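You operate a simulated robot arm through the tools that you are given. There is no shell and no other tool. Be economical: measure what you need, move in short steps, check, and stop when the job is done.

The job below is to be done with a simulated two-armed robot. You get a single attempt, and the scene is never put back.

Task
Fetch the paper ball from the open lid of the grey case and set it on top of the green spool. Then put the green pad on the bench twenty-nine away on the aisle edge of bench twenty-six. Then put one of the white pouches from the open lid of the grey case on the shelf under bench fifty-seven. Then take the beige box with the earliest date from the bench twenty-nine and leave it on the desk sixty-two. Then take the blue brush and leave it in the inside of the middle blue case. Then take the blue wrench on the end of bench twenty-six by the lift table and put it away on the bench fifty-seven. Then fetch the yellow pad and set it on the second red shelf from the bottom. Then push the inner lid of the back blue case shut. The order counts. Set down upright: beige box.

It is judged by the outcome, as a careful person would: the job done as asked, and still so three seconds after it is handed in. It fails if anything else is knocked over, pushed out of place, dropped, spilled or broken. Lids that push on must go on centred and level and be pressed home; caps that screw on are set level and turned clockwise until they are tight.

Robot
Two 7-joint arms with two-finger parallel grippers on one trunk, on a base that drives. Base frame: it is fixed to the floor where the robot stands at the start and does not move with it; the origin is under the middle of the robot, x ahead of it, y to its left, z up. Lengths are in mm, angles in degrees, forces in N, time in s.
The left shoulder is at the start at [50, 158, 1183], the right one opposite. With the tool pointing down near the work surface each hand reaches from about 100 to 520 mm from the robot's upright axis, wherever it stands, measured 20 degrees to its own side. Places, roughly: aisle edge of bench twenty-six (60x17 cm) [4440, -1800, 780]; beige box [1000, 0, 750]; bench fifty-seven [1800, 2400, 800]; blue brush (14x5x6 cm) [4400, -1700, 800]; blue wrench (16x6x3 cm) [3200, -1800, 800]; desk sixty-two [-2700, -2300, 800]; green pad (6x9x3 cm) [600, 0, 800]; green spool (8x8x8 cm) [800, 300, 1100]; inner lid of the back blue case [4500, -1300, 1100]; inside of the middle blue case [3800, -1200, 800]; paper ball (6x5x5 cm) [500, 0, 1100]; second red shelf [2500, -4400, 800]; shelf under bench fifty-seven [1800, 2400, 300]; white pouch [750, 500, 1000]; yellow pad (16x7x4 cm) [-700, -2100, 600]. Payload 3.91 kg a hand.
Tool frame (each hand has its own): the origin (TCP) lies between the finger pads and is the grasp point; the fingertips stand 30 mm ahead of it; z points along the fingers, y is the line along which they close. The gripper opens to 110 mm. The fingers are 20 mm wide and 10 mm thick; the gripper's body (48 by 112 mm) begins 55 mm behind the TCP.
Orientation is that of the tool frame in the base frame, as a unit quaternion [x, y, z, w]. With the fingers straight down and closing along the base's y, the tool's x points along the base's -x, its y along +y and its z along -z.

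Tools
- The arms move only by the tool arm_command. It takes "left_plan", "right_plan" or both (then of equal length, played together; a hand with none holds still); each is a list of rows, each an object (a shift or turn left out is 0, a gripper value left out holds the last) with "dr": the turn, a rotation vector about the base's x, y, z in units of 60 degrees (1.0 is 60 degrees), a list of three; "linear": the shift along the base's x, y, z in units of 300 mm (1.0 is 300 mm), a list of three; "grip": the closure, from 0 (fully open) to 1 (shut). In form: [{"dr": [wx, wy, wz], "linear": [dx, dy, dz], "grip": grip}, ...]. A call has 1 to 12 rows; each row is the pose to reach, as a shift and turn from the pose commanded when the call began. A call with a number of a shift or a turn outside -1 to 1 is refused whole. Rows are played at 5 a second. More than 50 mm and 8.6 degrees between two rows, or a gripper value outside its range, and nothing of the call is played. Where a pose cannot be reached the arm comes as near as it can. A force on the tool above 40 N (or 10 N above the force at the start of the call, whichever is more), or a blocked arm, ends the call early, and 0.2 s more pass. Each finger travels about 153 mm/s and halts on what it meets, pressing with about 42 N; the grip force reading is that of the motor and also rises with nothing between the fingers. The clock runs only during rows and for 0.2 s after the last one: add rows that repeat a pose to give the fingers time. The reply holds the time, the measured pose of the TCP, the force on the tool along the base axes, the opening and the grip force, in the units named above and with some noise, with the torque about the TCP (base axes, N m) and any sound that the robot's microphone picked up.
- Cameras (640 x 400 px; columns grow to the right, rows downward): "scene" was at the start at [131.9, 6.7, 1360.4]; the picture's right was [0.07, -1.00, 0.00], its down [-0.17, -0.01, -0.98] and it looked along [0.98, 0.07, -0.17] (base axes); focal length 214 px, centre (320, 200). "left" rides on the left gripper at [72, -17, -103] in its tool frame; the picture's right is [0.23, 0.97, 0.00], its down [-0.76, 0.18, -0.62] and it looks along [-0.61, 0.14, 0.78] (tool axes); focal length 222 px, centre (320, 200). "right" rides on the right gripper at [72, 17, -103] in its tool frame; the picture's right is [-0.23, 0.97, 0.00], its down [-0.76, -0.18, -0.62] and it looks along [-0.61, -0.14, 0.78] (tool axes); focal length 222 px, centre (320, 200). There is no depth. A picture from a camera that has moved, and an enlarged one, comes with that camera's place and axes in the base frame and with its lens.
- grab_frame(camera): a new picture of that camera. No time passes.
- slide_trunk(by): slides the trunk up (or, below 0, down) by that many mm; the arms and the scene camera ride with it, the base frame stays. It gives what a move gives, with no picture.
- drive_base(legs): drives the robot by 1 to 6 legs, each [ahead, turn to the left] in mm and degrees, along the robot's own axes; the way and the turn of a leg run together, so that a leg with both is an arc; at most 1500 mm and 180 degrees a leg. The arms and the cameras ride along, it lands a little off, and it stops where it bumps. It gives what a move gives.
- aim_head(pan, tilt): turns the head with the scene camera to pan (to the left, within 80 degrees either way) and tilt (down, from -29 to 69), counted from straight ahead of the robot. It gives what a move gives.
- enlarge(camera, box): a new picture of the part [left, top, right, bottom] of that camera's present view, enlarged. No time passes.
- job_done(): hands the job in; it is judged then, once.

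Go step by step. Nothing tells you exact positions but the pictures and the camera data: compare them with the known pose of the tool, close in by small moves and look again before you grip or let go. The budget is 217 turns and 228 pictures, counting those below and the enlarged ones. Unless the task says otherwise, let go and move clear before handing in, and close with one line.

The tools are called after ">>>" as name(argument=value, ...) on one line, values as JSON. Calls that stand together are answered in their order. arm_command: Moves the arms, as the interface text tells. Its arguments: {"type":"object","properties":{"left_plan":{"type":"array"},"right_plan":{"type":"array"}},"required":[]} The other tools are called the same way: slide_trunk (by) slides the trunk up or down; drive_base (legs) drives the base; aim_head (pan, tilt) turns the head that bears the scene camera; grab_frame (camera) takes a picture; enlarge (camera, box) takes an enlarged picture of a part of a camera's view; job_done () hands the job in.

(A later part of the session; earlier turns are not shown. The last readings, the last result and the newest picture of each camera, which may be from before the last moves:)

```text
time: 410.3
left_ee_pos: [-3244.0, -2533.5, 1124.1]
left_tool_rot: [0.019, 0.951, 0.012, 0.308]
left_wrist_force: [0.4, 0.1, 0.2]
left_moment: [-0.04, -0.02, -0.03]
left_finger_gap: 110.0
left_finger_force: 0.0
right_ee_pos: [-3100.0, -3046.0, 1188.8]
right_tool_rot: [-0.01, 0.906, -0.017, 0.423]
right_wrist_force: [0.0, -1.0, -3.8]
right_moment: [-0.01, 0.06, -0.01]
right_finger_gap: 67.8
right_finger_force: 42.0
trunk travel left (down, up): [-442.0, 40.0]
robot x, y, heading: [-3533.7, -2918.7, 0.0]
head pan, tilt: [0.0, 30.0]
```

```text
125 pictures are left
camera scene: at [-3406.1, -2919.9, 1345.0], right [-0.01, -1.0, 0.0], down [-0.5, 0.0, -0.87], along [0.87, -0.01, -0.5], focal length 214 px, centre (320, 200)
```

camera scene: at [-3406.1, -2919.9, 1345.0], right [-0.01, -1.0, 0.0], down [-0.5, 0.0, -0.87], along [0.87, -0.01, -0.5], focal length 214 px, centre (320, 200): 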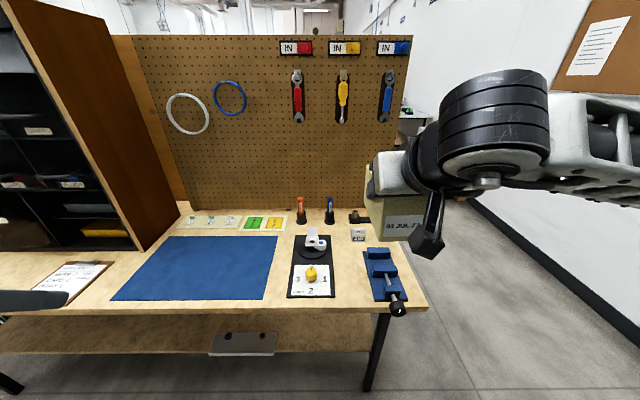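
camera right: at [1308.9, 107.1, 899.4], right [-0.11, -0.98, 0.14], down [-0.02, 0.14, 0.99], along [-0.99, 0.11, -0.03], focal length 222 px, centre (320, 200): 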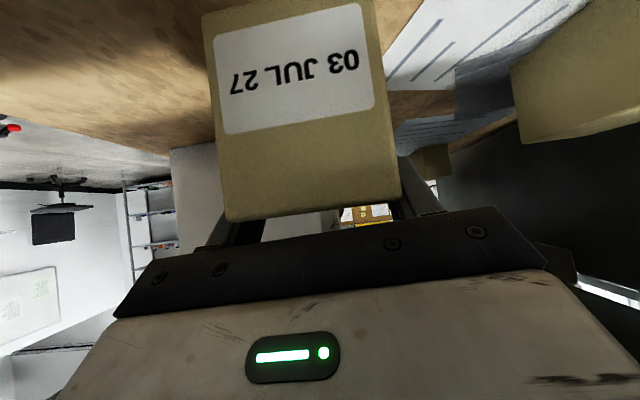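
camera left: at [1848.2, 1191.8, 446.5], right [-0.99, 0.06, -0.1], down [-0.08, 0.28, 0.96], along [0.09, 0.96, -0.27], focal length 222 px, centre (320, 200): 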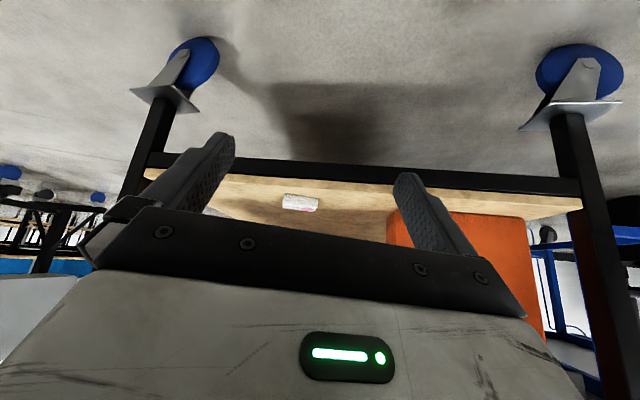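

The desk's right part is crowded apart from the blue mat. I'll look at the left part for bare wood.

>>> aim_head(pan=50, tilt=25)

>>> grab_frame(camera="scene")

```text
time: 411.5
left_ee_pos: [-3243.5, -2533.3, 1124.4]
left_tool_rot: [0.02, 0.951, 0.011, 0.309]
left_wrist_force: [-1.1, -0.7, 0.5]
left_moment: [-0.01, 0.02, 0.02]
left_finger_gap: 110.1
left_finger_force: 0.1
right_ee_pos: [-3099.9, -3046.9, 1188.8]
right_tool_rot: [-0.011, 0.906, -0.017, 0.423]
right_wrist_force: [0.4, -0.1, -3.0]
right_moment: [-0.01, 0.07, 0.02]
right_finger_gap: 67.7
right_finger_force: 42.4
trunk travel left (down, up): [-442.0, 40.0]
robot x, y, heading: [-3539.6, -2919.0, -0.4]
head pan, tilt: [50.0, 25.0]
```

```text
124 pictures are left
camera scene: at [-3436.8, -2849.1, 1353.0], right [0.76, -0.65, 0.0], down [-0.27, -0.32, -0.91], along [0.59, 0.69, -0.42], focal length 214 px, centre (320, 200)
```

scene: 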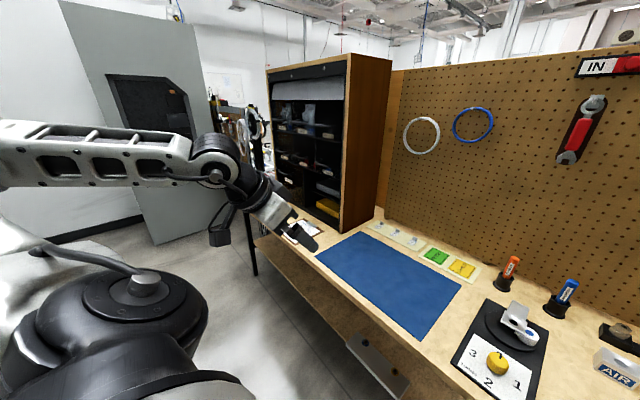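

The blue mat is the free, flat part of the desk top. I'll shift north along the desk so the right hand comes over the mat.

>>> drive_base(legs=[[0, 90], [425, 0], [0, -90], [110, 0]])

>>> arm_command(left_plan=[{"linear": [-0.1, 0, 0.05]}, {"linear": [-0.2, 0, 0.1]}, {"linear": [-0.25, 0, 0.2]}])

>>> aim_head(pan=-5, tilt=40)

>>> grab_frame(camera="scene")

```text
time: 422.6
left_ee_pos: [-3127.1, -2114.7, 1122.2]
left_tool_rot: [0.028, 0.951, 0.009, 0.309]
left_wrist_force: [-0.6, 0.1, -0.3]
left_moment: [0.02, -0.01, 0.04]
left_finger_gap: 110.1
left_finger_force: 0.0
right_ee_pos: [-2990.4, -2631.4, 1189.1]
right_tool_rot: [-0.003, 0.906, -0.02, 0.422]
right_wrist_force: [0.3, 0.9, -2.7]
right_moment: [0.01, 0.07, 0.02]
right_finger_gap: 67.7
right_finger_force: 42.1
trunk travel left (down, up): [-442.0, 40.0]
robot x, y, heading: [-3424.4, -2496.4, -1.0]
head pan, tilt: [50.0, 25.0]
```

```text
time: 423.4
left_ee_pos: [-3202.6, -2113.6, 1186.5]
left_tool_rot: [0.028, 0.951, 0.009, 0.309]
left_wrist_force: [0.4, 0.0, -0.6]
left_moment: [0.0, 0.04, -0.02]
left_finger_gap: 109.9
left_finger_force: 0.0
left hand out of reach, approached as far as the arm can: row 1, 2
right_ee_pos: [-2991.4, -2630.9, 1189.6]
right_tool_rot: [-0.002, 0.906, -0.021, 0.423]
right_wrist_force: [0.3, 0.0, -3.0]
right_moment: [0.0, 0.07, 0.02]
right_finger_gap: 67.7
right_finger_force: 41.8
trunk travel left (down, up): [-442.0, 40.0]
robot x, y, heading: [-3425.4, -2495.1, -1.4]
head pan, tilt: [50.0, 25.0]
```

```text
time: 424.6
left_ee_pos: [-3201.8, -2113.2, 1184.6]
left_tool_rot: [0.027, 0.951, 0.009, 0.309]
left_wrist_force: [0.1, -0.8, -0.4]
left_moment: [0.0, -0.03, 0.04]
left_finger_gap: 109.8
left_finger_force: 0.0
right_ee_pos: [-2990.8, -2629.6, 1188.4]
right_tool_rot: [-0.003, 0.906, -0.022, 0.423]
right_wrist_force: [0.3, -0.4, -2.9]
right_moment: [0.03, 0.07, 0.04]
right_finger_gap: 68.2
right_finger_force: 42.1
trunk travel left (down, up): [-442.0, 40.0]
robot x, y, heading: [-3426.4, -2493.8, -1.5]
head pan, tilt: [-5.0, 40.0]
```

```text
123 pictures are left
camera scene: at [-3301.6, -2505.4, 1329.7], right [-0.11, -0.99, 0.0], down [-0.64, 0.07, -0.77], along [0.76, -0.08, -0.64], focal length 214 px, centre (320, 200)
```

scene: 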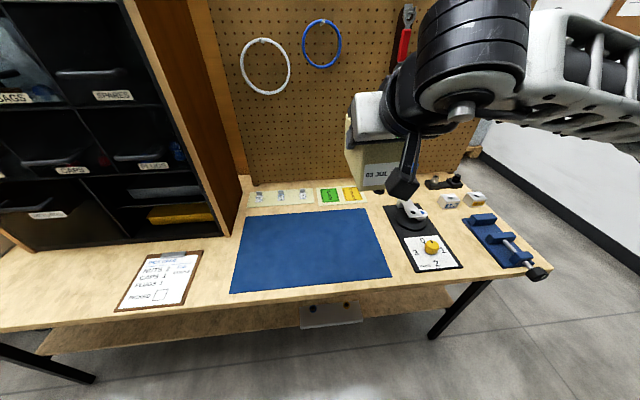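

I'll move in 58 mm and lower the trunk so the box hovers over the mat.

>>> drive_base(legs=[[58, 0]])

>>> slide_trunk(by=-300)

>>> grab_frame(camera="scene")

>>> grab_frame(camera="right")

```text
time: 425.6
left_ee_pos: [-3143.7, -2114.8, 1184.7]
left_tool_rot: [0.027, 0.951, 0.009, 0.308]
left_wrist_force: [0.4, -0.6, -0.2]
left_moment: [0.02, -0.02, 0.0]
left_finger_gap: 110.0
left_finger_force: 0.0
right_ee_pos: [-2933.0, -2631.0, 1189.4]
right_tool_rot: [-0.004, 0.906, -0.021, 0.422]
right_wrist_force: [-0.3, -0.1, -3.4]
right_moment: [0.01, 0.09, 0.02]
right_finger_gap: 67.6
right_finger_force: 42.3
trunk travel left (down, up): [-442.0, 40.0]
robot x, y, heading: [-3367.4, -2495.5, -1.5]
head pan, tilt: [-5.0, 40.0]
```

```text
time: 428.6
left_ee_pos: [-3144.3, -2115.8, 884.1]
left_tool_rot: [0.027, 0.951, 0.009, 0.309]
left_wrist_force: [0.0, 0.6, -0.2]
left_moment: [0.02, -0.02, 0.01]
left_finger_gap: 110.2
left_finger_force: 0.0
right_ee_pos: [-2933.4, -2631.9, 888.4]
right_tool_rot: [-0.004, 0.906, -0.02, 0.422]
right_wrist_force: [-0.5, -0.2, -2.3]
right_moment: [0.03, 0.08, 0.01]
right_finger_gap: 67.9
right_finger_force: 42.3
trunk travel left (down, up): [-142.0, 340.0]
robot x, y, heading: [-3364.8, -2494.6, -1.5]
head pan, tilt: [-5.0, 40.0]
```

```text
122 pictures are left
camera scene: at [-3244.4, -2506.8, 1029.7], right [-0.11, -0.99, 0.0], down [-0.64, 0.07, -0.77], along [0.76, -0.08, -0.64], focal length 214 px, centre (320, 200)
```

scene: 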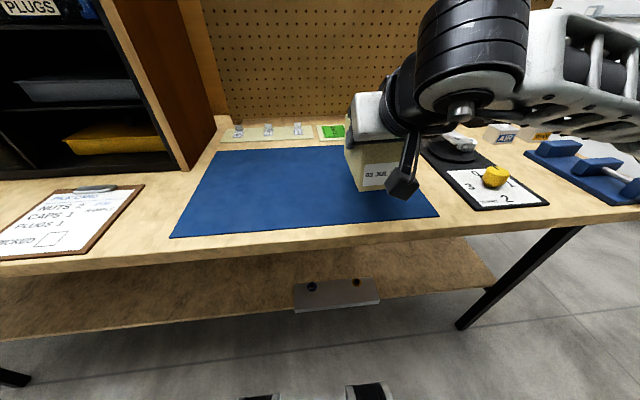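

```text
121 pictures are left
camera right: at [-3059.3, -2612.3, 899.0], right [0.16, 0.98, 0.14], down [0.01, -0.14, 0.99], along [0.99, -0.15, -0.03], focal length 222 px, centre (320, 200)
```

right: 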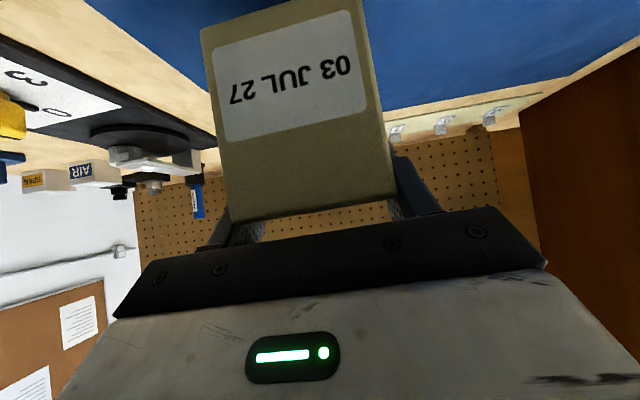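

The box is over the mat. I'll lower it gently.

>>> arm_command(right_plan=[{"linear": [0, 0, -0.05]}, {"linear": [0, 0, -0.1]}, {"linear": [0, 0, -0.1]}])

>>> arm_command(right_plan=[{"linear": [0, 0, -0.005]}, {"linear": [0, 0, -0.01]}, {"linear": [0, 0, -0.01]}])

>>> enlarge(camera="scene", box=[300, 100, 460, 230])

```text
time: 429.4
left_ee_pos: [-3145.6, -2113.8, 885.6]
left_tool_rot: [0.027, 0.951, 0.009, 0.309]
left_wrist_force: [0.1, 0.7, 0.2]
left_moment: [0.01, 0.01, -0.01]
left_finger_gap: 110.3
left_finger_force: 0.0
right_ee_pos: [-2934.8, -2630.4, 858.4]
right_tool_rot: [-0.003, 0.905, -0.02, 0.424]
right_wrist_force: [0.2, -0.1, -3.0]
right_moment: [-0.02, 0.05, 0.05]
right_finger_gap: 67.8
right_finger_force: 41.8
trunk travel left (down, up): [-142.0, 340.0]
robot x, y, heading: [-3368.4, -2497.2, -1.3]
head pan, tilt: [-5.0, 40.0]
```

```text
time: 430.2
left_ee_pos: [-3143.3, -2113.8, 885.2]
left_tool_rot: [0.027, 0.951, 0.009, 0.309]
left_wrist_force: [0.0, -0.3, 0.6]
left_moment: [-0.01, -0.04, 0.0]
left_finger_gap: 109.9
left_finger_force: 0.1
right_ee_pos: [-2935.8, -2633.7, 856.1]
right_tool_rot: [-0.003, 0.906, -0.021, 0.423]
right_wrist_force: [0.3, 0.8, -3.0]
right_moment: [0.0, 0.04, -0.03]
right_finger_gap: 67.8
right_finger_force: 41.9
trunk travel left (down, up): [-142.0, 340.0]
robot x, y, heading: [-3365.1, -2497.3, -1.2]
head pan, tilt: [-5.0, 40.0]
```

```text
3.08 times, centred on (380, 165) of scene
camera zoom: at [-3244.4, -2506.8, 1029.7], right [-0.11, -0.99, 0.0], down [-0.64, 0.07, -0.77], along [0.76, -0.08, -0.64], focal length 660 px, centre (135, 308)
```

zoom: 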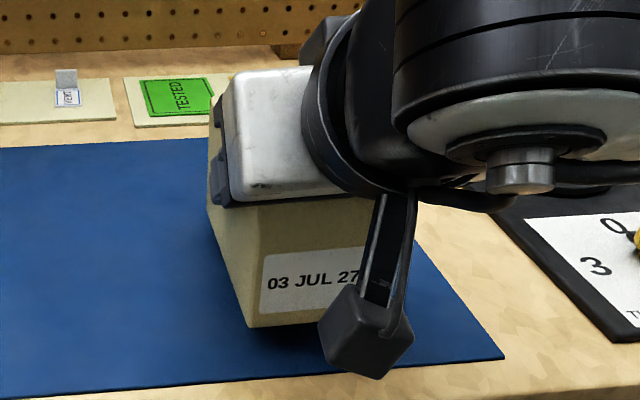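

>>> arm_command(right_plan=[{"linear": [0, 0, -0.008]}, {"linear": [0, 0, -0.015]}, {"linear": [0, 0, -0.015]}])

>>> enlarge(camera="scene", box=[300, 100, 460, 230])

```text
time: 431.0
left_ee_pos: [-3144.1, -2114.0, 885.3]
left_tool_rot: [0.027, 0.951, 0.009, 0.309]
left_wrist_force: [1.0, 0.8, -0.1]
left_moment: [0.01, 0.0, -0.01]
left_finger_gap: 109.7
left_finger_force: 0.1
right_ee_pos: [-2934.4, -2631.7, 852.2]
right_tool_rot: [-0.003, 0.906, -0.021, 0.422]
right_wrist_force: [-0.5, 0.1, -3.1]
right_moment: [0.01, 0.04, -0.02]
right_finger_gap: 68.0
right_finger_force: 42.0
trunk travel left (down, up): [-142.0, 340.0]
robot x, y, heading: [-3365.3, -2496.0, -1.2]
head pan, tilt: [-5.0, 40.0]
```

```text
3.08 times, centred on (380, 165) of scene
camera zoom: at [-3244.4, -2506.8, 1029.7], right [-0.11, -0.99, 0.0], down [-0.64, 0.07, -0.77], along [0.76, -0.08, -0.64], focal length 660 px, centre (135, 308)
```

zoom: 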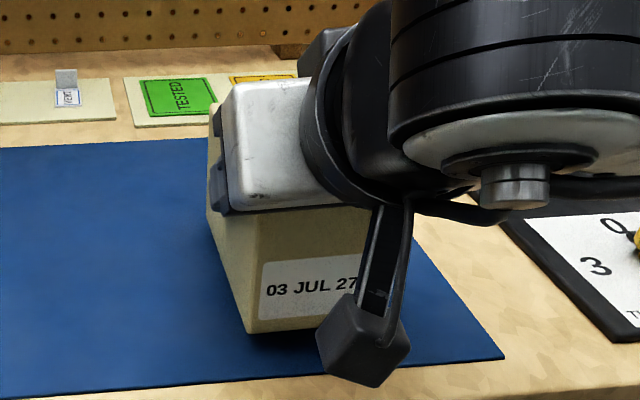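

>>> arm_command(right_plan=[{"linear": [0, 0, -0.008]}, {"linear": [0, 0, -0.016]}, {"linear": [0, 0, -0.024]}, {"linear": [0, 0, -0.024]}])

>>> enlarge(camera="scene", box=[300, 100, 460, 230])

```text
time: 432.0
left_ee_pos: [-3145.1, -2114.6, 885.5]
left_tool_rot: [0.027, 0.95, 0.009, 0.31]
left_wrist_force: [0.3, 0.3, 0.4]
left_moment: [-0.03, -0.01, -0.02]
left_finger_gap: 110.0
left_finger_force: 0.0
right_ee_pos: [-2934.6, -2631.8, 845.3]
right_tool_rot: [-0.003, 0.906, -0.021, 0.423]
right_wrist_force: [0.0, -0.4, -3.3]
right_moment: [0.02, 0.08, 0.02]
right_finger_gap: 67.8
right_finger_force: 42.4
trunk travel left (down, up): [-142.0, 340.0]
robot x, y, heading: [-3368.3, -2497.1, -1.2]
head pan, tilt: [-5.0, 40.0]
```

```text
3.08 times, centred on (380, 165) of scene
camera zoom: at [-3244.4, -2506.8, 1029.7], right [-0.11, -0.99, 0.0], down [-0.64, 0.07, -0.77], along [0.76, -0.08, -0.64], focal length 660 px, centre (135, 308)
```

zoom: 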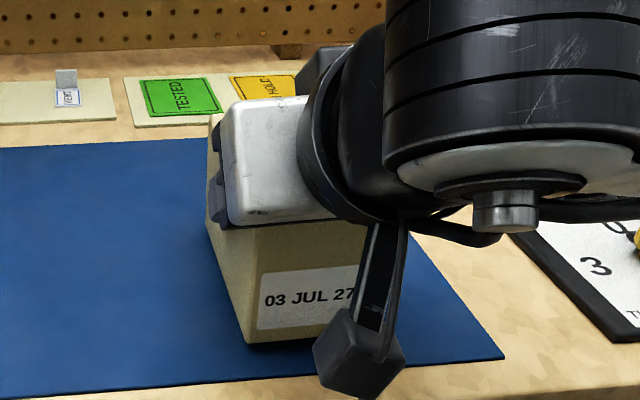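

>>> arm_command(right_plan=[{"linear": [0, 0, -0.008]}, {"linear": [0, 0, -0.016]}, {"linear": [0, 0, -0.016]}])

>>> enlarge(camera="scene", box=[340, 170, 420, 230])

```text
time: 432.8
left_ee_pos: [-3143.9, -2114.7, 885.4]
left_tool_rot: [0.027, 0.951, 0.009, 0.308]
left_wrist_force: [-0.5, -0.2, 0.2]
left_moment: [0.04, 0.01, 0.01]
left_finger_gap: 109.9
left_finger_force: 0.0
right_ee_pos: [-2933.6, -2631.3, 838.8]
right_tool_rot: [-0.004, 0.906, -0.02, 0.423]
right_wrist_force: [-0.9, 0.1, -3.3]
right_moment: [0.01, 0.05, 0.02]
right_finger_gap: 67.7
right_finger_force: 41.9
trunk travel left (down, up): [-142.0, 340.0]
robot x, y, heading: [-3370.7, -2493.9, -1.6]
head pan, tilt: [-5.0, 40.0]
```

```text
6.67 times, centred on (380, 200) of scene
camera zoom: at [-3244.4, -2506.8, 1029.7], right [-0.11, -0.99, 0.0], down [-0.64, 0.07, -0.77], along [0.76, -0.08, -0.64], focal length 1430 px, centre (-80, 200)
```

zoom: 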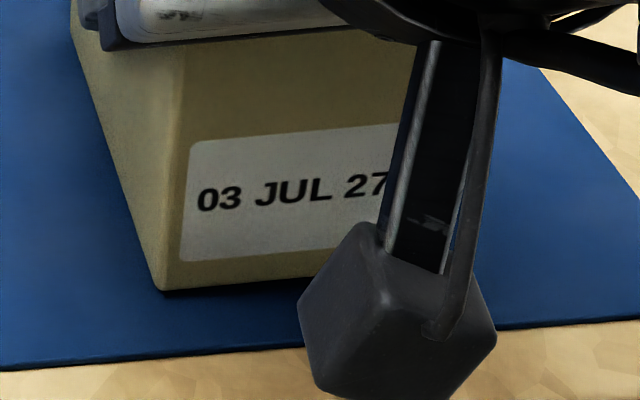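

>>> arm_command(right_plan=[{"linear": [0, 0, -0.005]}, {"linear": [0, 0, -0.01]}, {"linear": [0, 0, -0.015]}, {"linear": [0, 0, -0.015]}])

>>> enlarge(camera="scene", box=[340, 170, 420, 230])

```text
time: 433.8
left_ee_pos: [-3146.5, -2115.1, 883.8]
left_tool_rot: [0.027, 0.95, 0.01, 0.31]
left_wrist_force: [-0.2, -0.1, 0.1]
left_moment: [-0.04, 0.01, 0.01]
left_finger_gap: 110.2
left_finger_force: 0.1
right_ee_pos: [-2936.0, -2631.2, 838.9]
right_tool_rot: [-0.002, 0.904, -0.02, 0.427]
right_wrist_force: [-3.4, -4.8, 16.3]
right_moment: [0.29, -1.28, -0.26]
right_finger_gap: 67.8
right_finger_force: 41.7
trunk travel left (down, up): [-142.0, 340.0]
robot x, y, heading: [-3365.4, -2498.0, -1.2]
head pan, tilt: [-5.0, 40.0]
```

```text
6.67 times, centred on (380, 200) of scene
camera zoom: at [-3245.8, -2506.8, 1030.1], right [-0.11, -0.99, 0.0], down [-0.64, 0.07, -0.77], along [0.76, -0.08, -0.64], focal length 1430 px, centre (-80, 200)
```

zoom: 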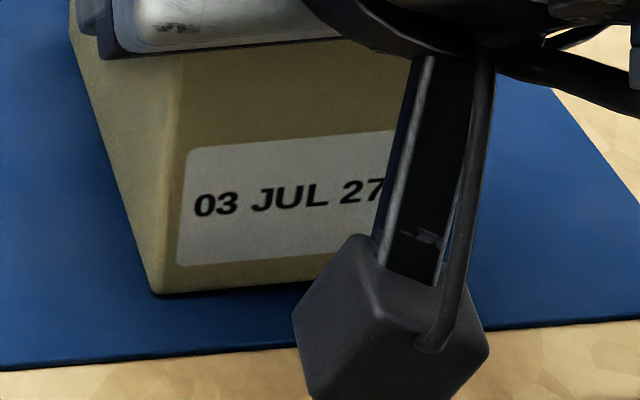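

Contact is made, so I'll ease off, open and withdraw straight back.

>>> arm_command(right_plan=[{"linear": [0, 0, 0.008], "grip": 0.36}, {"linear": [0, 0, 0.01], "grip": 0.3}, {"linear": [0, 0, 0.012], "grip": 0.2}, {"linear": [0, 0, 0.012], "grip": 0.1}, {"linear": [0, 0, 0.012], "grip": 0.1}])

>>> grab_frame(camera="right")

>>> drive_base(legs=[[-200, 0]])

>>> grab_frame(camera="scene")

```text
time: 435.0
left_ee_pos: [-3145.5, -2115.0, 885.2]
left_tool_rot: [0.028, 0.951, 0.009, 0.309]
left_wrist_force: [0.3, -0.8, 1.1]
left_moment: [0.04, -0.01, 0.0]
left_finger_gap: 109.8
left_finger_force: 0.1
right_ee_pos: [-2935.3, -2631.4, 838.8]
right_tool_rot: [-0.003, 0.906, -0.021, 0.423]
right_wrist_force: [-0.3, 0.3, -0.4]
right_moment: [-0.04, 0.01, 0.02]
right_finger_gap: 99.0
right_finger_force: 0.0
trunk travel left (down, up): [-142.0, 340.0]
robot x, y, heading: [-3368.3, -2495.9, -1.1]
head pan, tilt: [-5.0, 40.0]
```

```text
115 pictures are left
camera right: at [-3059.4, -2612.0, 848.7], right [0.16, 0.98, 0.14], down [0.01, -0.14, 0.99], along [0.99, -0.15, -0.03], focal length 222 px, centre (320, 200)
```

right: 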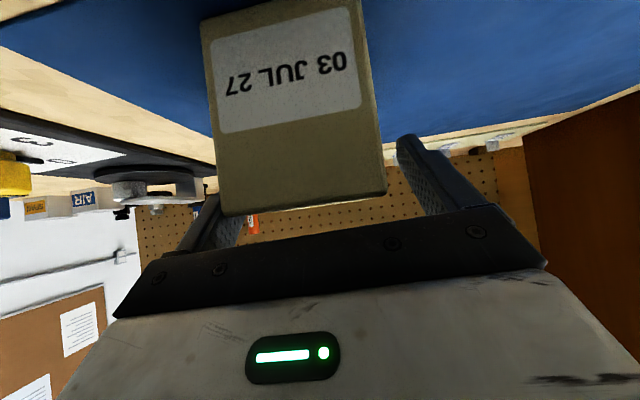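

```text
time: 436.6
left_ee_pos: [-3342.9, -2110.2, 884.4]
left_tool_rot: [0.027, 0.951, 0.009, 0.309]
left_wrist_force: [-0.4, -0.3, 0.2]
left_moment: [0.03, -0.01, 0.01]
left_finger_gap: 110.0
left_finger_force: 0.0
right_ee_pos: [-3133.8, -2627.0, 838.9]
right_tool_rot: [-0.003, 0.906, -0.021, 0.422]
right_wrist_force: [0.2, 0.4, -0.4]
right_moment: [0.01, 0.02, -0.01]
right_finger_gap: 99.0
right_finger_force: 0.0
trunk travel left (down, up): [-142.0, 340.0]
robot x, y, heading: [-3564.9, -2489.1, -1.7]
head pan, tilt: [-5.0, 40.0]
```

```text
114 pictures are left
camera scene: at [-3442.7, -2502.1, 1029.7], right [-0.11, -0.99, 0.0], down [-0.64, 0.07, -0.77], along [0.76, -0.08, -0.64], focal length 214 px, centre (320, 200)
```

scene: 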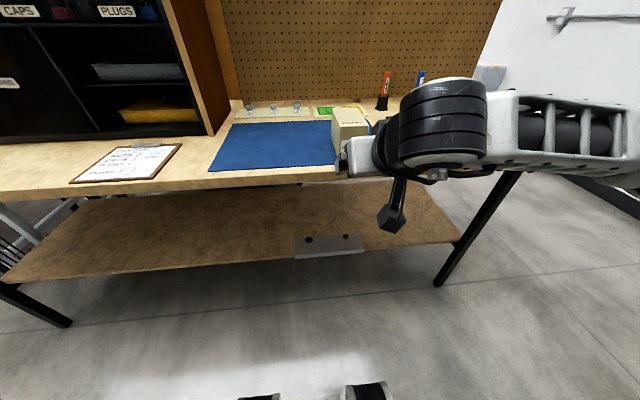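

The box stands upright on the desk. Next is the brush: I'll raise the trunk and drive back to bench twenty-six.

>>> slide_trunk(by=300)

>>> drive_base(legs=[[0, -88.3], [1215, 0], [0, 90], [1250, 0], [0, 21], [1500, 0]])

```text
time: 439.6
left_ee_pos: [-3343.0, -2110.3, 1184.9]
left_tool_rot: [0.026, 0.951, 0.01, 0.309]
left_wrist_force: [-0.3, -0.4, 1.0]
left_moment: [0.03, -0.02, 0.01]
left_finger_gap: 109.9
left_finger_force: 0.1
right_ee_pos: [-3132.9, -2626.5, 1138.2]
right_tool_rot: [-0.003, 0.906, -0.021, 0.423]
right_wrist_force: [-0.5, -0.4, -0.9]
right_moment: [0.0, 0.04, -0.01]
right_finger_gap: 99.0
right_finger_force: 0.0
trunk travel left (down, up): [-442.0, 40.0]
robot x, y, heading: [-3566.0, -2493.1, -1.4]
head pan, tilt: [-5.0, 40.0]
```

```text
time: 458.8
left_ee_pos: [-2155.6, -3307.1, 1188.4]
left_tool_rot: [-0.003, 0.95, 0.022, 0.311]
left_wrist_force: [0.9, 0.1, 0.4]
left_moment: [0.0, -0.01, -0.01]
left_finger_gap: 109.9
left_finger_force: 0.0
right_ee_pos: [-1918.4, -3815.9, 1139.6]
right_tool_rot: [-0.022, 0.905, -0.01, 0.424]
right_wrist_force: [-0.2, 0.3, -0.1]
right_moment: [-0.01, -0.01, 0.0]
right_finger_gap: 98.8
right_finger_force: 0.0
trunk travel left (down, up): [-442.0, 40.0]
robot x, y, heading: [-2353.7, -3699.3, 1.5]
head pan, tilt: [-5.0, 40.0]
stopped in leg 4: the robot was blocked; the commanded pose is now the measured one
```

The left elbow probably touched the panel's end. I'll look before moving on.

>>> aim_head(pan=60, tilt=25)

>>> grab_frame(camera="scene")

```text
time: 460.2
left_ee_pos: [-2156.4, -3307.1, 1188.8]
left_tool_rot: [-0.003, 0.949, 0.022, 0.313]
left_wrist_force: [-0.4, 0.0, 0.6]
left_moment: [0.01, -0.03, -0.01]
left_finger_gap: 109.8
left_finger_force: 0.1
right_ee_pos: [-1920.2, -3817.7, 1141.0]
right_tool_rot: [-0.022, 0.905, -0.01, 0.425]
right_wrist_force: [0.2, 1.2, -0.6]
right_moment: [0.01, 0.03, 0.0]
right_finger_gap: 99.0
right_finger_force: 0.0
trunk travel left (down, up): [-442.0, 40.0]
robot x, y, heading: [-2357.1, -3701.8, 1.2]
head pan, tilt: [60.0, 25.0]
```

```text
113 pictures are left
camera scene: at [-2276.7, -3620.8, 1353.6], right [0.88, -0.48, 0.0], down [-0.2, -0.37, -0.91], along [0.44, 0.8, -0.42], focal length 214 px, centre (320, 200)
```

scene: 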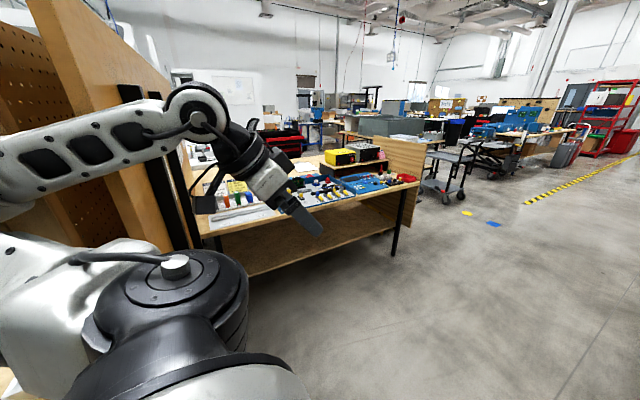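

The forearm touched the panel's end and nothing moved. I'll back away, shift the lane south and go around with more clearance.

>>> drive_base(legs=[[-900, 0], [0, -91], [280, 0], [0, 90], [1000, 0], [0, 28]])

>>> drive_base(legs=[[1400, 0], [1200, 0], [0, -28], [1500, 0], [1500, 0]])

```text
time: 462.1
left_ee_pos: [-2332.6, -3310.5, 1187.1]
left_tool_rot: [0.014, 0.947, 0.018, 0.32]
left_wrist_force: [5.5, 2.5, -1.3]
left_moment: [-0.2, 0.27, -0.53]
left_finger_gap: 110.0
left_finger_force: 0.2
right_ee_pos: [-2102.8, -3816.1, 1138.5]
right_tool_rot: [-0.024, 0.906, -0.011, 0.423]
right_wrist_force: [1.0, -0.3, 0.1]
right_moment: [-0.03, -0.01, 0.0]
right_finger_gap: 98.8
right_finger_force: 0.0
trunk travel left (down, up): [-442.0, 40.0]
robot x, y, heading: [-2539.8, -3701.2, 1.4]
head pan, tilt: [60.0, 25.0]
stopped in leg 1: the force on the tool passed its limit at 111 N (the readings are from after the stop); the commanded pose is now the measured one
```

```text
time: 464.3
left_ee_pos: [-2141.2, -3307.4, 1191.6]
left_tool_rot: [0.002, 0.947, 0.029, 0.32]
left_wrist_force: [-0.7, -0.4, -0.7]
left_moment: [0.0, -0.04, 0.02]
left_finger_gap: 110.2
left_finger_force: 0.1
right_ee_pos: [-1906.6, -3817.9, 1138.2]
right_tool_rot: [-0.024, 0.906, -0.006, 0.423]
right_wrist_force: [-0.8, 0.1, -0.3]
right_moment: [0.01, 0.01, -0.02]
right_finger_gap: 98.7
right_finger_force: 0.0
trunk travel left (down, up): [-442.0, 40.0]
robot x, y, heading: [-2344.7, -3698.4, 1.6]
head pan, tilt: [60.0, 25.0]
stopped in leg 1: the robot was blocked; the commanded pose is now the measured one
```

The left arm is hooked around the panel's end. I'll back a few cm, then pull the left hand inward, away from the panel.

>>> drive_base(legs=[[-50, 0]])

>>> arm_command(left_plan=[{"linear": [0.05, -0.12, 0]}, {"linear": [0.1, -0.24, 0]}, {"linear": [0.15, -0.36, 0]}, {"linear": [0.2, -0.5, 0]}, {"linear": [0.25, -0.64, 0]}, {"linear": [0.3, -0.76, 0]}])

>>> grab_frame(camera="scene")

```text
time: 465.2
left_ee_pos: [-2191.4, -3303.5, 1189.0]
left_tool_rot: [0.003, 0.947, 0.023, 0.321]
left_wrist_force: [0.3, -0.4, -1.2]
left_moment: [0.04, -0.03, 0.03]
left_finger_gap: 110.0
left_finger_force: 0.0
right_ee_pos: [-1957.1, -3813.2, 1138.1]
right_tool_rot: [-0.026, 0.905, -0.01, 0.424]
right_wrist_force: [-0.2, 0.9, -0.2]
right_moment: [0.05, 0.02, 0.02]
right_finger_gap: 98.8
right_finger_force: 0.1
trunk travel left (down, up): [-442.0, 40.0]
robot x, y, heading: [-2398.2, -3696.5, 1.9]
head pan, tilt: [60.0, 25.0]
```

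```text
time: 466.4
left_ee_pos: [-2086.0, -3503.5, 1223.4]
left_tool_rot: [0.035, 0.946, 0.009, 0.322]
left_wrist_force: [-4.5, 0.2, 0.9]
left_moment: [-0.03, -0.19, -0.01]
left_finger_gap: 110.0
left_finger_force: 0.0
left hand out of reach, approached as far as the arm can: row 1, 2, 3, 4, 5
right_ee_pos: [-1970.2, -3848.1, 1143.9]
right_tool_rot: [0.01, 0.904, -0.025, 0.427]
right_wrist_force: [-2.1, 0.0, 1.3]
right_moment: [0.02, -0.02, 0.03]
right_finger_gap: 99.0
right_finger_force: 0.0
trunk travel left (down, up): [-442.0, 40.0]
robot x, y, heading: [-2393.9, -3698.0, 2.6]
head pan, tilt: [60.0, 25.0]
stopped in row 5 (left hand): the arm was blocked; the commanded pose is now the measured one
```

```text
112 pictures are left
camera scene: at [-2320.3, -3619.6, 1355.9], right [0.89, -0.46, 0.01], down [-0.18, -0.37, -0.91], along [0.42, 0.81, -0.41], focal length 214 px, centre (320, 200)
```

scene: 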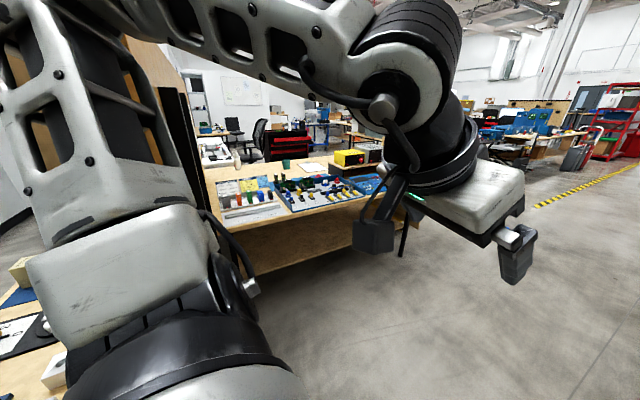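

>>> drive_base(legs=[[80, 0]])

```text
time: 467.5
left_ee_pos: [-1997.9, -3492.3, 1217.5]
left_tool_rot: [0.028, 0.948, 0.008, 0.317]
left_wrist_force: [-0.4, 0.4, 0.5]
left_moment: [-0.02, 0.03, -0.01]
left_finger_gap: 109.9
left_finger_force: 0.0
right_ee_pos: [-1878.9, -3834.1, 1137.7]
right_tool_rot: [0.002, 0.907, -0.024, 0.422]
right_wrist_force: [0.4, 0.6, 0.7]
right_moment: [0.03, 0.02, -0.02]
right_finger_gap: 99.0
right_finger_force: 0.1
trunk travel left (down, up): [-442.0, 40.0]
robot x, y, heading: [-2310.6, -3696.4, 2.7]
head pan, tilt: [60.0, 25.0]
```

Free now. I'll continue forward past the panel.

>>> drive_base(legs=[[300, 0], [0, 22], [1300, 0]])

>>> aim_head(pan=70, tilt=15)

>>> grab_frame(camera="scene")

```text
time: 476.8
left_ee_pos: [-622.9, -2831.5, 1217.6]
left_tool_rot: [-0.157, 0.935, 0.07, 0.31]
left_wrist_force: [1.3, 0.1, 0.1]
left_moment: [-0.03, -0.02, 0.06]
left_finger_gap: 110.2
left_finger_force: 0.1
right_ee_pos: [-383.0, -3103.7, 1138.8]
right_tool_rot: [-0.173, 0.889, 0.059, 0.419]
right_wrist_force: [0.0, 1.0, -0.5]
right_moment: [0.01, -0.01, 0.01]
right_finger_gap: 99.0
right_finger_force: 0.1
trunk travel left (down, up): [-442.0, 40.0]
robot x, y, heading: [-834.0, -3136.3, 25.2]
head pan, tilt: [60.0, 25.0]
```

```text
time: 477.5
left_ee_pos: [-623.5, -2831.8, 1218.4]
left_tool_rot: [-0.158, 0.935, 0.07, 0.31]
left_wrist_force: [-0.2, -0.4, -0.5]
left_moment: [-0.01, 0.0, 0.0]
left_finger_gap: 110.2
left_finger_force: 0.1
right_ee_pos: [-383.1, -3102.7, 1138.7]
right_tool_rot: [-0.173, 0.89, 0.059, 0.418]
right_wrist_force: [0.3, -0.3, 0.5]
right_moment: [0.01, 0.01, 0.0]
right_finger_gap: 99.1
right_finger_force: 0.0
trunk travel left (down, up): [-442.0, 40.0]
robot x, y, heading: [-831.2, -3139.7, 25.2]
head pan, tilt: [70.0, 15.0]
```

```text
111 pictures are left
camera scene: at [-807.3, -3028.6, 1369.2], right [1.0, 0.09, 0.0], down [0.02, -0.26, -0.97], along [-0.08, 0.96, -0.26], focal length 214 px, centre (320, 200)
```

scene: 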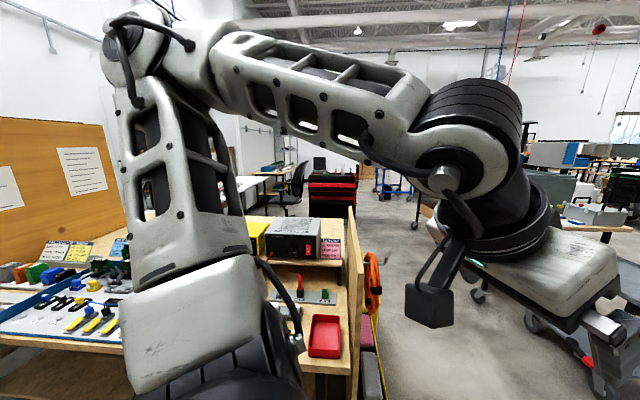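

The panel and bench look undisturbed. I'll continue to bench twenty-six.

>>> drive_base(legs=[[1130, 0], [0, -25.2], [1500, 0], [1500, 0], [900, 0]])

>>> drive_base(legs=[[0, 90]])

>>> aim_head(pan=-5, tilt=25)

>>> grab_frame(camera="scene")

```text
time: 503.0
left_ee_pos: [4421.5, -2506.3, 1217.7]
left_tool_rot: [0.06, 0.946, -0.003, 0.318]
left_wrist_force: [0.4, -0.4, 0.2]
left_moment: [-0.03, 0.03, -0.02]
left_finger_gap: 110.0
left_finger_force: 0.2
right_ee_pos: [4515.3, -2856.5, 1138.7]
right_tool_rot: [0.033, 0.906, -0.038, 0.421]
right_wrist_force: [0.2, -0.3, -0.1]
right_moment: [0.01, 0.02, 0.04]
right_finger_gap: 99.1
right_finger_force: 0.1
trunk travel left (down, up): [-442.0, 40.0]
robot x, y, heading: [4095.7, -2690.5, -1.2]
head pan, tilt: [70.0, 15.0]
```

```text
time: 507.2
left_ee_pos: [3915.0, -2361.9, 1217.7]
left_tool_rot: [-0.624, 0.714, 0.223, 0.227]
left_wrist_force: [0.0, 0.7, -0.7]
left_moment: [0.01, -0.01, 0.03]
left_finger_gap: 110.0
left_finger_force: 0.0
right_ee_pos: [4265.9, -2269.6, 1138.0]
right_tool_rot: [-0.614, 0.667, 0.269, 0.325]
right_wrist_force: [0.8, -0.5, 0.1]
right_moment: [0.02, -0.01, 0.01]
right_finger_gap: 99.0
right_finger_force: 0.1
trunk travel left (down, up): [-442.0, 40.0]
robot x, y, heading: [4091.6, -2685.2, 88.3]
head pan, tilt: [70.0, 15.0]
```

```text
time: 508.7
left_ee_pos: [3915.5, -2361.8, 1217.6]
left_tool_rot: [-0.624, 0.714, 0.221, 0.227]
left_wrist_force: [0.3, -0.6, -0.6]
left_moment: [-0.01, 0.04, -0.02]
left_finger_gap: 110.0
left_finger_force: 0.0
right_ee_pos: [4265.8, -2269.9, 1137.2]
right_tool_rot: [-0.614, 0.666, 0.27, 0.326]
right_wrist_force: [0.3, 0.1, -0.4]
right_moment: [-0.02, -0.01, 0.02]
right_finger_gap: 98.8
right_finger_force: 0.1
trunk travel left (down, up): [-442.0, 40.0]
robot x, y, heading: [4094.0, -2687.1, 88.3]
head pan, tilt: [-5.0, 25.0]
```

```text
110 pictures are left
camera scene: at [4105.5, -2556.7, 1353.0], right [0.99, -0.12, 0.0], down [-0.05, -0.42, -0.91], along [0.11, 0.9, -0.42], focal length 214 px, centre (320, 200)
```

scene: 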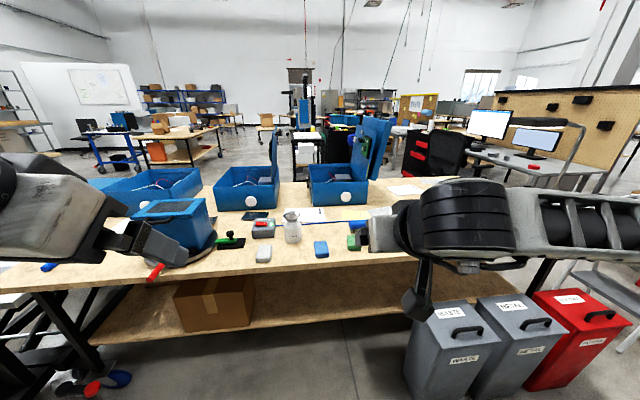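

The brush lies along x at about [4412, -1705]. I need the right hand pointing down with its jaws closing along y, so I'll shift the base and re-orient the right hand.

>>> drive_base(legs=[[0, -30], [330, 0], [0, 31.5]])

>>> arm_command(right_plan=[{"linear": [0, 0, 0.02], "dr": [-0.12, 0.003, 0]}, {"linear": [0, 0, 0.04], "dr": [-0.24, 0.007, 0]}, {"linear": [0, 0, 0.06], "dr": [-0.36, 0.01, 0]}, {"linear": [0, 0, 0.08], "dr": [-0.48, 0.014, 0]}, {"linear": [0, 0, 0.1], "dr": [-0.6, 0.017, 0]}, {"linear": [0, 0, 0.1], "dr": [-0.72, 0.021, 0]}, {"linear": [0, 0, 0.1], "dr": [-0.833, 0.025, 0]}, {"linear": [0, 0, 0.1], "dr": [-0.833, 0.025, 0]}])

>>> arm_command(right_plan=[{"dr": [0, 0, 0.13]}, {"dr": [0, 0, 0.26]}, {"dr": [0, 0, 0.39]}, {"dr": [0, 0, 0.52]}, {"dr": [0, 0, 0.65]}, {"dr": [0, 0, 0.78]}, {"dr": [0, 0, 0.91]}, {"dr": [0, 0, 1.0]}, {"dr": [0, 0, 1.0]}])

>>> grab_frame(camera="scene")

```text
time: 513.9
left_ee_pos: [4082.8, -2084.1, 1218.3]
left_tool_rot: [-0.632, 0.706, 0.225, 0.225]
left_wrist_force: [-0.5, 0.6, -0.3]
left_moment: [0.0, 0.0, 0.01]
left_finger_gap: 110.1
left_finger_force: 0.1
right_ee_pos: [4430.0, -1984.1, 1138.6]
right_tool_rot: [-0.621, 0.66, 0.273, 0.322]
right_wrist_force: [0.7, -0.7, -0.2]
right_moment: [0.02, 0.01, 0.02]
right_finger_gap: 99.0
right_finger_force: 0.1
trunk travel left (down, up): [-442.0, 40.0]
robot x, y, heading: [4269.2, -2409.1, 89.4]
head pan, tilt: [-5.0, 25.0]
```

```text
time: 515.7
left_ee_pos: [4082.4, -2083.9, 1218.0]
left_tool_rot: [-0.633, 0.706, 0.225, 0.224]
left_wrist_force: [0.0, 0.1, -0.2]
left_moment: [0.02, 0.01, 0.02]
left_finger_gap: 109.9
left_finger_force: 0.1
right_ee_pos: [4431.5, -1984.8, 1168.1]
right_tool_rot: [-0.696, 0.717, -0.023, 0.02]
right_wrist_force: [0.3, -0.7, 0.0]
right_moment: [0.01, -0.02, 0.01]
right_finger_gap: 99.0
right_finger_force: 0.0
trunk travel left (down, up): [-442.0, 40.0]
robot x, y, heading: [4268.4, -2407.5, 89.6]
head pan, tilt: [-5.0, 25.0]
```

```text
time: 517.7
left_ee_pos: [4081.7, -2084.6, 1217.4]
left_tool_rot: [-0.633, 0.706, 0.225, 0.224]
left_wrist_force: [-1.1, -0.1, -0.4]
left_moment: [-0.01, -0.01, 0.05]
left_finger_gap: 109.9
left_finger_force: 0.1
right_ee_pos: [4430.7, -1984.7, 1167.8]
right_tool_rot: [0.961, -0.273, 0.009, -0.03]
right_wrist_force: [0.4, -0.2, -0.3]
right_moment: [0.01, 0.0, -0.02]
right_finger_gap: 99.0
right_finger_force: 0.1
trunk travel left (down, up): [-442.0, 40.0]
robot x, y, heading: [4264.3, -2406.6, 89.8]
head pan, tilt: [-5.0, 25.0]
```

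```text
109 pictures are left
camera scene: at [4277.5, -2275.3, 1353.0], right [1.0, -0.09, 0.0], down [-0.04, -0.42, -0.91], along [0.09, 0.9, -0.42], focal length 214 px, centre (320, 200)
```

scene: 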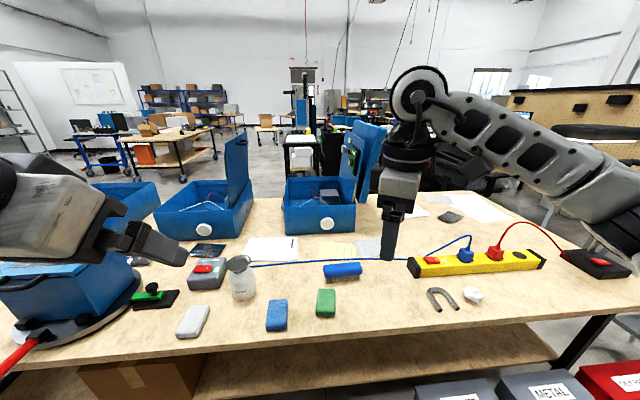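

I'll finish the yaw, drive in 215 mm and lower the trunk 200 mm.

>>> arm_command(right_plan=[{"dr": [0, 0, 0.13]}, {"dr": [0, 0, 0.26]}, {"dr": [0, 0, 0.4]}, {"dr": [0, 0, 0.53]}, {"dr": [0, 0, 0.53]}])

>>> drive_base(legs=[[210, 0]])

>>> slide_trunk(by=-180)

>>> arm_command(right_plan=[{"linear": [-0.03, 0.09, 0]}, {"linear": [-0.055, 0.18, 0]}, {"linear": [-0.055, 0.19, -0.06]}, {"linear": [-0.055, 0.19, -0.14]}, {"linear": [-0.055, 0.19, -0.14]}])

>>> aim_head(pan=-10, tilt=38)

>>> grab_frame(camera="scene")

>>> grab_frame(camera="right")

```text
time: 518.9
left_ee_pos: [4083.0, -2085.3, 1217.7]
left_tool_rot: [-0.633, 0.706, 0.224, 0.223]
left_wrist_force: [0.0, -0.9, -0.3]
left_moment: [0.02, 0.03, 0.0]
left_finger_gap: 110.1
left_finger_force: 0.0
right_ee_pos: [4365.5, -2103.4, 1156.4]
right_tool_rot: [1.0, 0.001, 0.001, -0.031]
right_wrist_force: [0.3, 0.4, 0.0]
right_moment: [-0.01, -0.05, -0.03]
right_finger_gap: 99.1
right_finger_force: 0.0
right hand out of reach, approached as far as the arm can: row 1, 2, 3, 4, 5
trunk travel left (down, up): [-442.0, 40.0]
robot x, y, heading: [4267.7, -2405.7, 89.7]
head pan, tilt: [-5.0, 25.0]
```

```text
time: 520.5
left_ee_pos: [4083.0, -1873.1, 1217.3]
left_tool_rot: [-0.634, 0.706, 0.225, 0.223]
left_wrist_force: [-0.3, 0.2, -0.5]
left_moment: [-0.01, -0.02, 0.0]
left_finger_gap: 110.0
left_finger_force: 0.1
right_ee_pos: [4365.8, -1890.3, 1157.1]
right_tool_rot: [1.0, 0.001, 0.001, -0.031]
right_wrist_force: [0.5, 1.0, -0.3]
right_moment: [-0.05, 0.01, -0.03]
right_finger_gap: 99.0
right_finger_force: 0.0
trunk travel left (down, up): [-442.0, 40.0]
robot x, y, heading: [4274.3, -2197.3, 89.4]
head pan, tilt: [-5.0, 25.0]
```

```text
time: 522.5
left_ee_pos: [4083.4, -1872.4, 1037.7]
left_tool_rot: [-0.633, 0.706, 0.226, 0.224]
left_wrist_force: [0.2, 0.4, -0.6]
left_moment: [-0.01, -0.02, -0.02]
left_finger_gap: 110.1
left_finger_force: 0.1
right_ee_pos: [4366.5, -1890.9, 976.6]
right_tool_rot: [0.999, 0.0, 0.001, -0.032]
right_wrist_force: [0.0, -0.8, -0.6]
right_moment: [0.01, 0.01, -0.02]
right_finger_gap: 99.2
right_finger_force: 0.1
trunk travel left (down, up): [-262.0, 220.0]
robot x, y, heading: [4270.1, -2196.9, 89.6]
head pan, tilt: [-5.0, 25.0]
```

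```text
time: 523.7
left_ee_pos: [4083.5, -1873.1, 1038.2]
left_tool_rot: [-0.633, 0.706, 0.225, 0.225]
left_wrist_force: [0.0, -0.1, -0.1]
left_moment: [0.04, 0.01, 0.01]
left_finger_gap: 109.9
left_finger_force: 0.0
right_ee_pos: [4334.0, -1875.5, 958.7]
right_tool_rot: [0.999, 0.0, 0.001, -0.032]
right_wrist_force: [0.3, 0.6, 0.1]
right_moment: [-0.02, -0.03, -0.01]
right_finger_gap: 99.1
right_finger_force: 0.1
right hand out of reach, approached as far as the arm can: row 1, 2, 3, 4, 5
trunk travel left (down, up): [-262.0, 220.0]
robot x, y, heading: [4271.8, -2193.8, 89.5]
head pan, tilt: [-5.0, 25.0]
```

```text
time: 524.5
left_ee_pos: [4083.4, -1873.3, 1037.0]
left_tool_rot: [-0.633, 0.706, 0.226, 0.224]
left_wrist_force: [-0.5, 0.2, 1.4]
left_moment: [-0.01, 0.01, 0.02]
left_finger_gap: 110.0
left_finger_force: 0.0
right_ee_pos: [4333.6, -1875.1, 957.9]
right_tool_rot: [0.999, -0.001, 0.002, -0.032]
right_wrist_force: [0.6, -0.2, -0.2]
right_moment: [-0.02, 0.0, -0.03]
right_finger_gap: 99.0
right_finger_force: 0.1
trunk travel left (down, up): [-262.0, 220.0]
robot x, y, heading: [4270.4, -2194.0, 89.5]
head pan, tilt: [-10.0, 38.0]
```

```text
108 pictures are left
camera scene: at [4285.8, -2070.4, 1152.7], right [0.98, -0.18, 0.0], down [-0.11, -0.61, -0.79], along [0.14, 0.78, -0.62], focal length 214 px, centre (320, 200)
```

scene: 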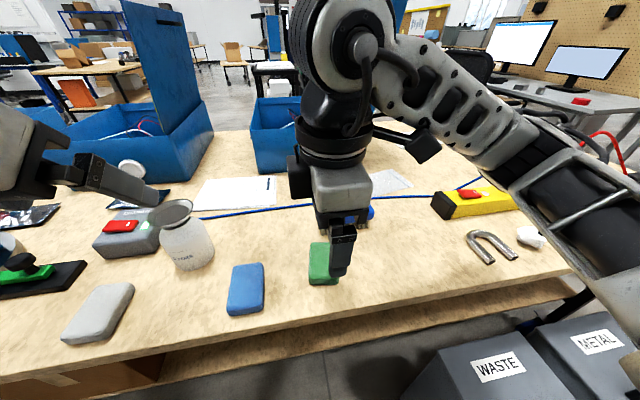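

```text
107 pictures are left
camera right: at [4406.8, -1899.2, 1060.3], right [-0.23, -0.97, -0.06], down [-0.76, 0.14, 0.63], along [-0.61, 0.19, -0.77], focal length 222 px, centre (320, 200)
```

right: 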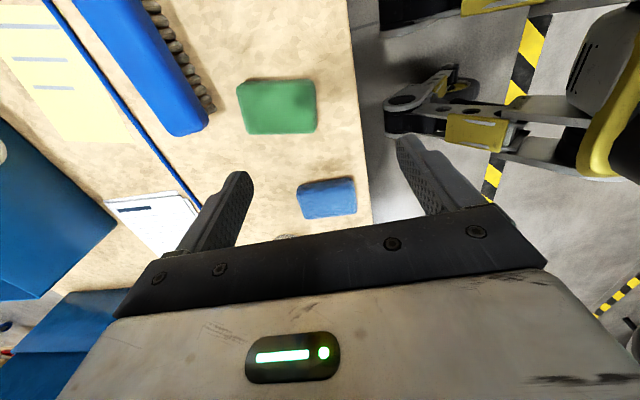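

A full 90° yaw costs too much reach. I'll use about 50° yaw, so the jaws close skewed and the brush aligns to them, move slightly closer and try again.

>>> arm_command(right_plan=[{"linear": [0.02, 0, 0.05], "dr": [0, 0, -0.14]}, {"linear": [0.05, 0.0, 0.05], "dr": [0, 0, -0.28]}, {"linear": [0.08, 0.05, 0.05], "dr": [0, 0, -0.42]}, {"linear": [0.13, 0.1, 0.03], "dr": [0, 0, -0.56]}, {"linear": [0.18, 0.2, 0.0], "dr": [0, 0, -0.7]}, {"linear": [0.24, 0.3, -0.03], "dr": [0, 0, -0.7]}, {"linear": [0.27, 0.42, -0.06], "dr": [0, 0, -0.7]}, {"linear": [0.27, 0.54, -0.1], "dr": [0, 0, -0.7]}, {"linear": [0.27, 0.54, -0.1], "dr": [0, 0, -0.7]}])

>>> drive_base(legs=[[20, 0]])

>>> grab_frame(camera="right")

```text
time: 526.5
left_ee_pos: [4083.3, -1873.4, 1037.9]
left_tool_rot: [-0.633, 0.706, 0.225, 0.225]
left_wrist_force: [0.4, -0.5, -0.1]
left_moment: [0.01, 0.01, -0.01]
left_finger_gap: 109.9
left_finger_force: 0.0
right_ee_pos: [4415.6, -1713.4, 927.3]
right_tool_rot: [0.933, -0.359, 0.013, -0.029]
right_wrist_force: [-0.1, -1.1, 0.6]
right_moment: [0.01, -0.02, -0.01]
right_finger_gap: 99.1
right_finger_force: 0.1
trunk travel left (down, up): [-262.0, 220.0]
robot x, y, heading: [4269.9, -2197.1, 89.7]
head pan, tilt: [-10.0, 38.0]
```

```text
time: 527.3
left_ee_pos: [4084.3, -1853.3, 1037.1]
left_tool_rot: [-0.633, 0.706, 0.225, 0.223]
left_wrist_force: [-0.3, 0.7, 1.0]
left_moment: [0.02, -0.01, 0.02]
left_finger_gap: 109.9
left_finger_force: 0.1
right_ee_pos: [4414.7, -1694.0, 927.5]
right_tool_rot: [0.933, -0.359, 0.012, -0.029]
right_wrist_force: [-0.1, 0.5, 0.4]
right_moment: [0.01, -0.02, 0.02]
right_finger_gap: 99.1
right_finger_force: 0.1
trunk travel left (down, up): [-262.0, 220.0]
robot x, y, heading: [4271.5, -2173.9, 89.3]
head pan, tilt: [-10.0, 38.0]
```

```text
106 pictures are left
camera right: at [4454.0, -1759.6, 1029.5], right [-0.82, -0.57, -0.06], down [-0.47, 0.61, 0.63], along [-0.32, 0.55, -0.77], focal length 222 px, centre (320, 200)
```

right: 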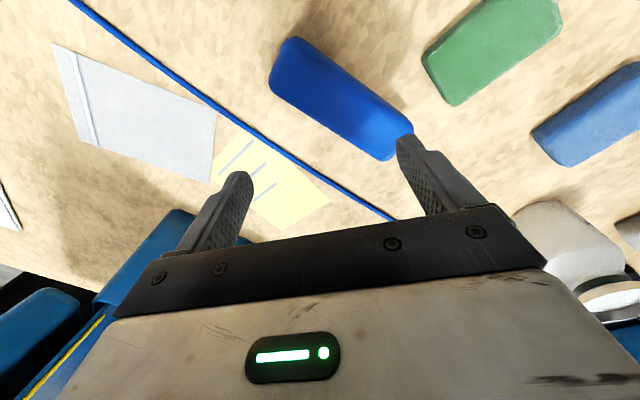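

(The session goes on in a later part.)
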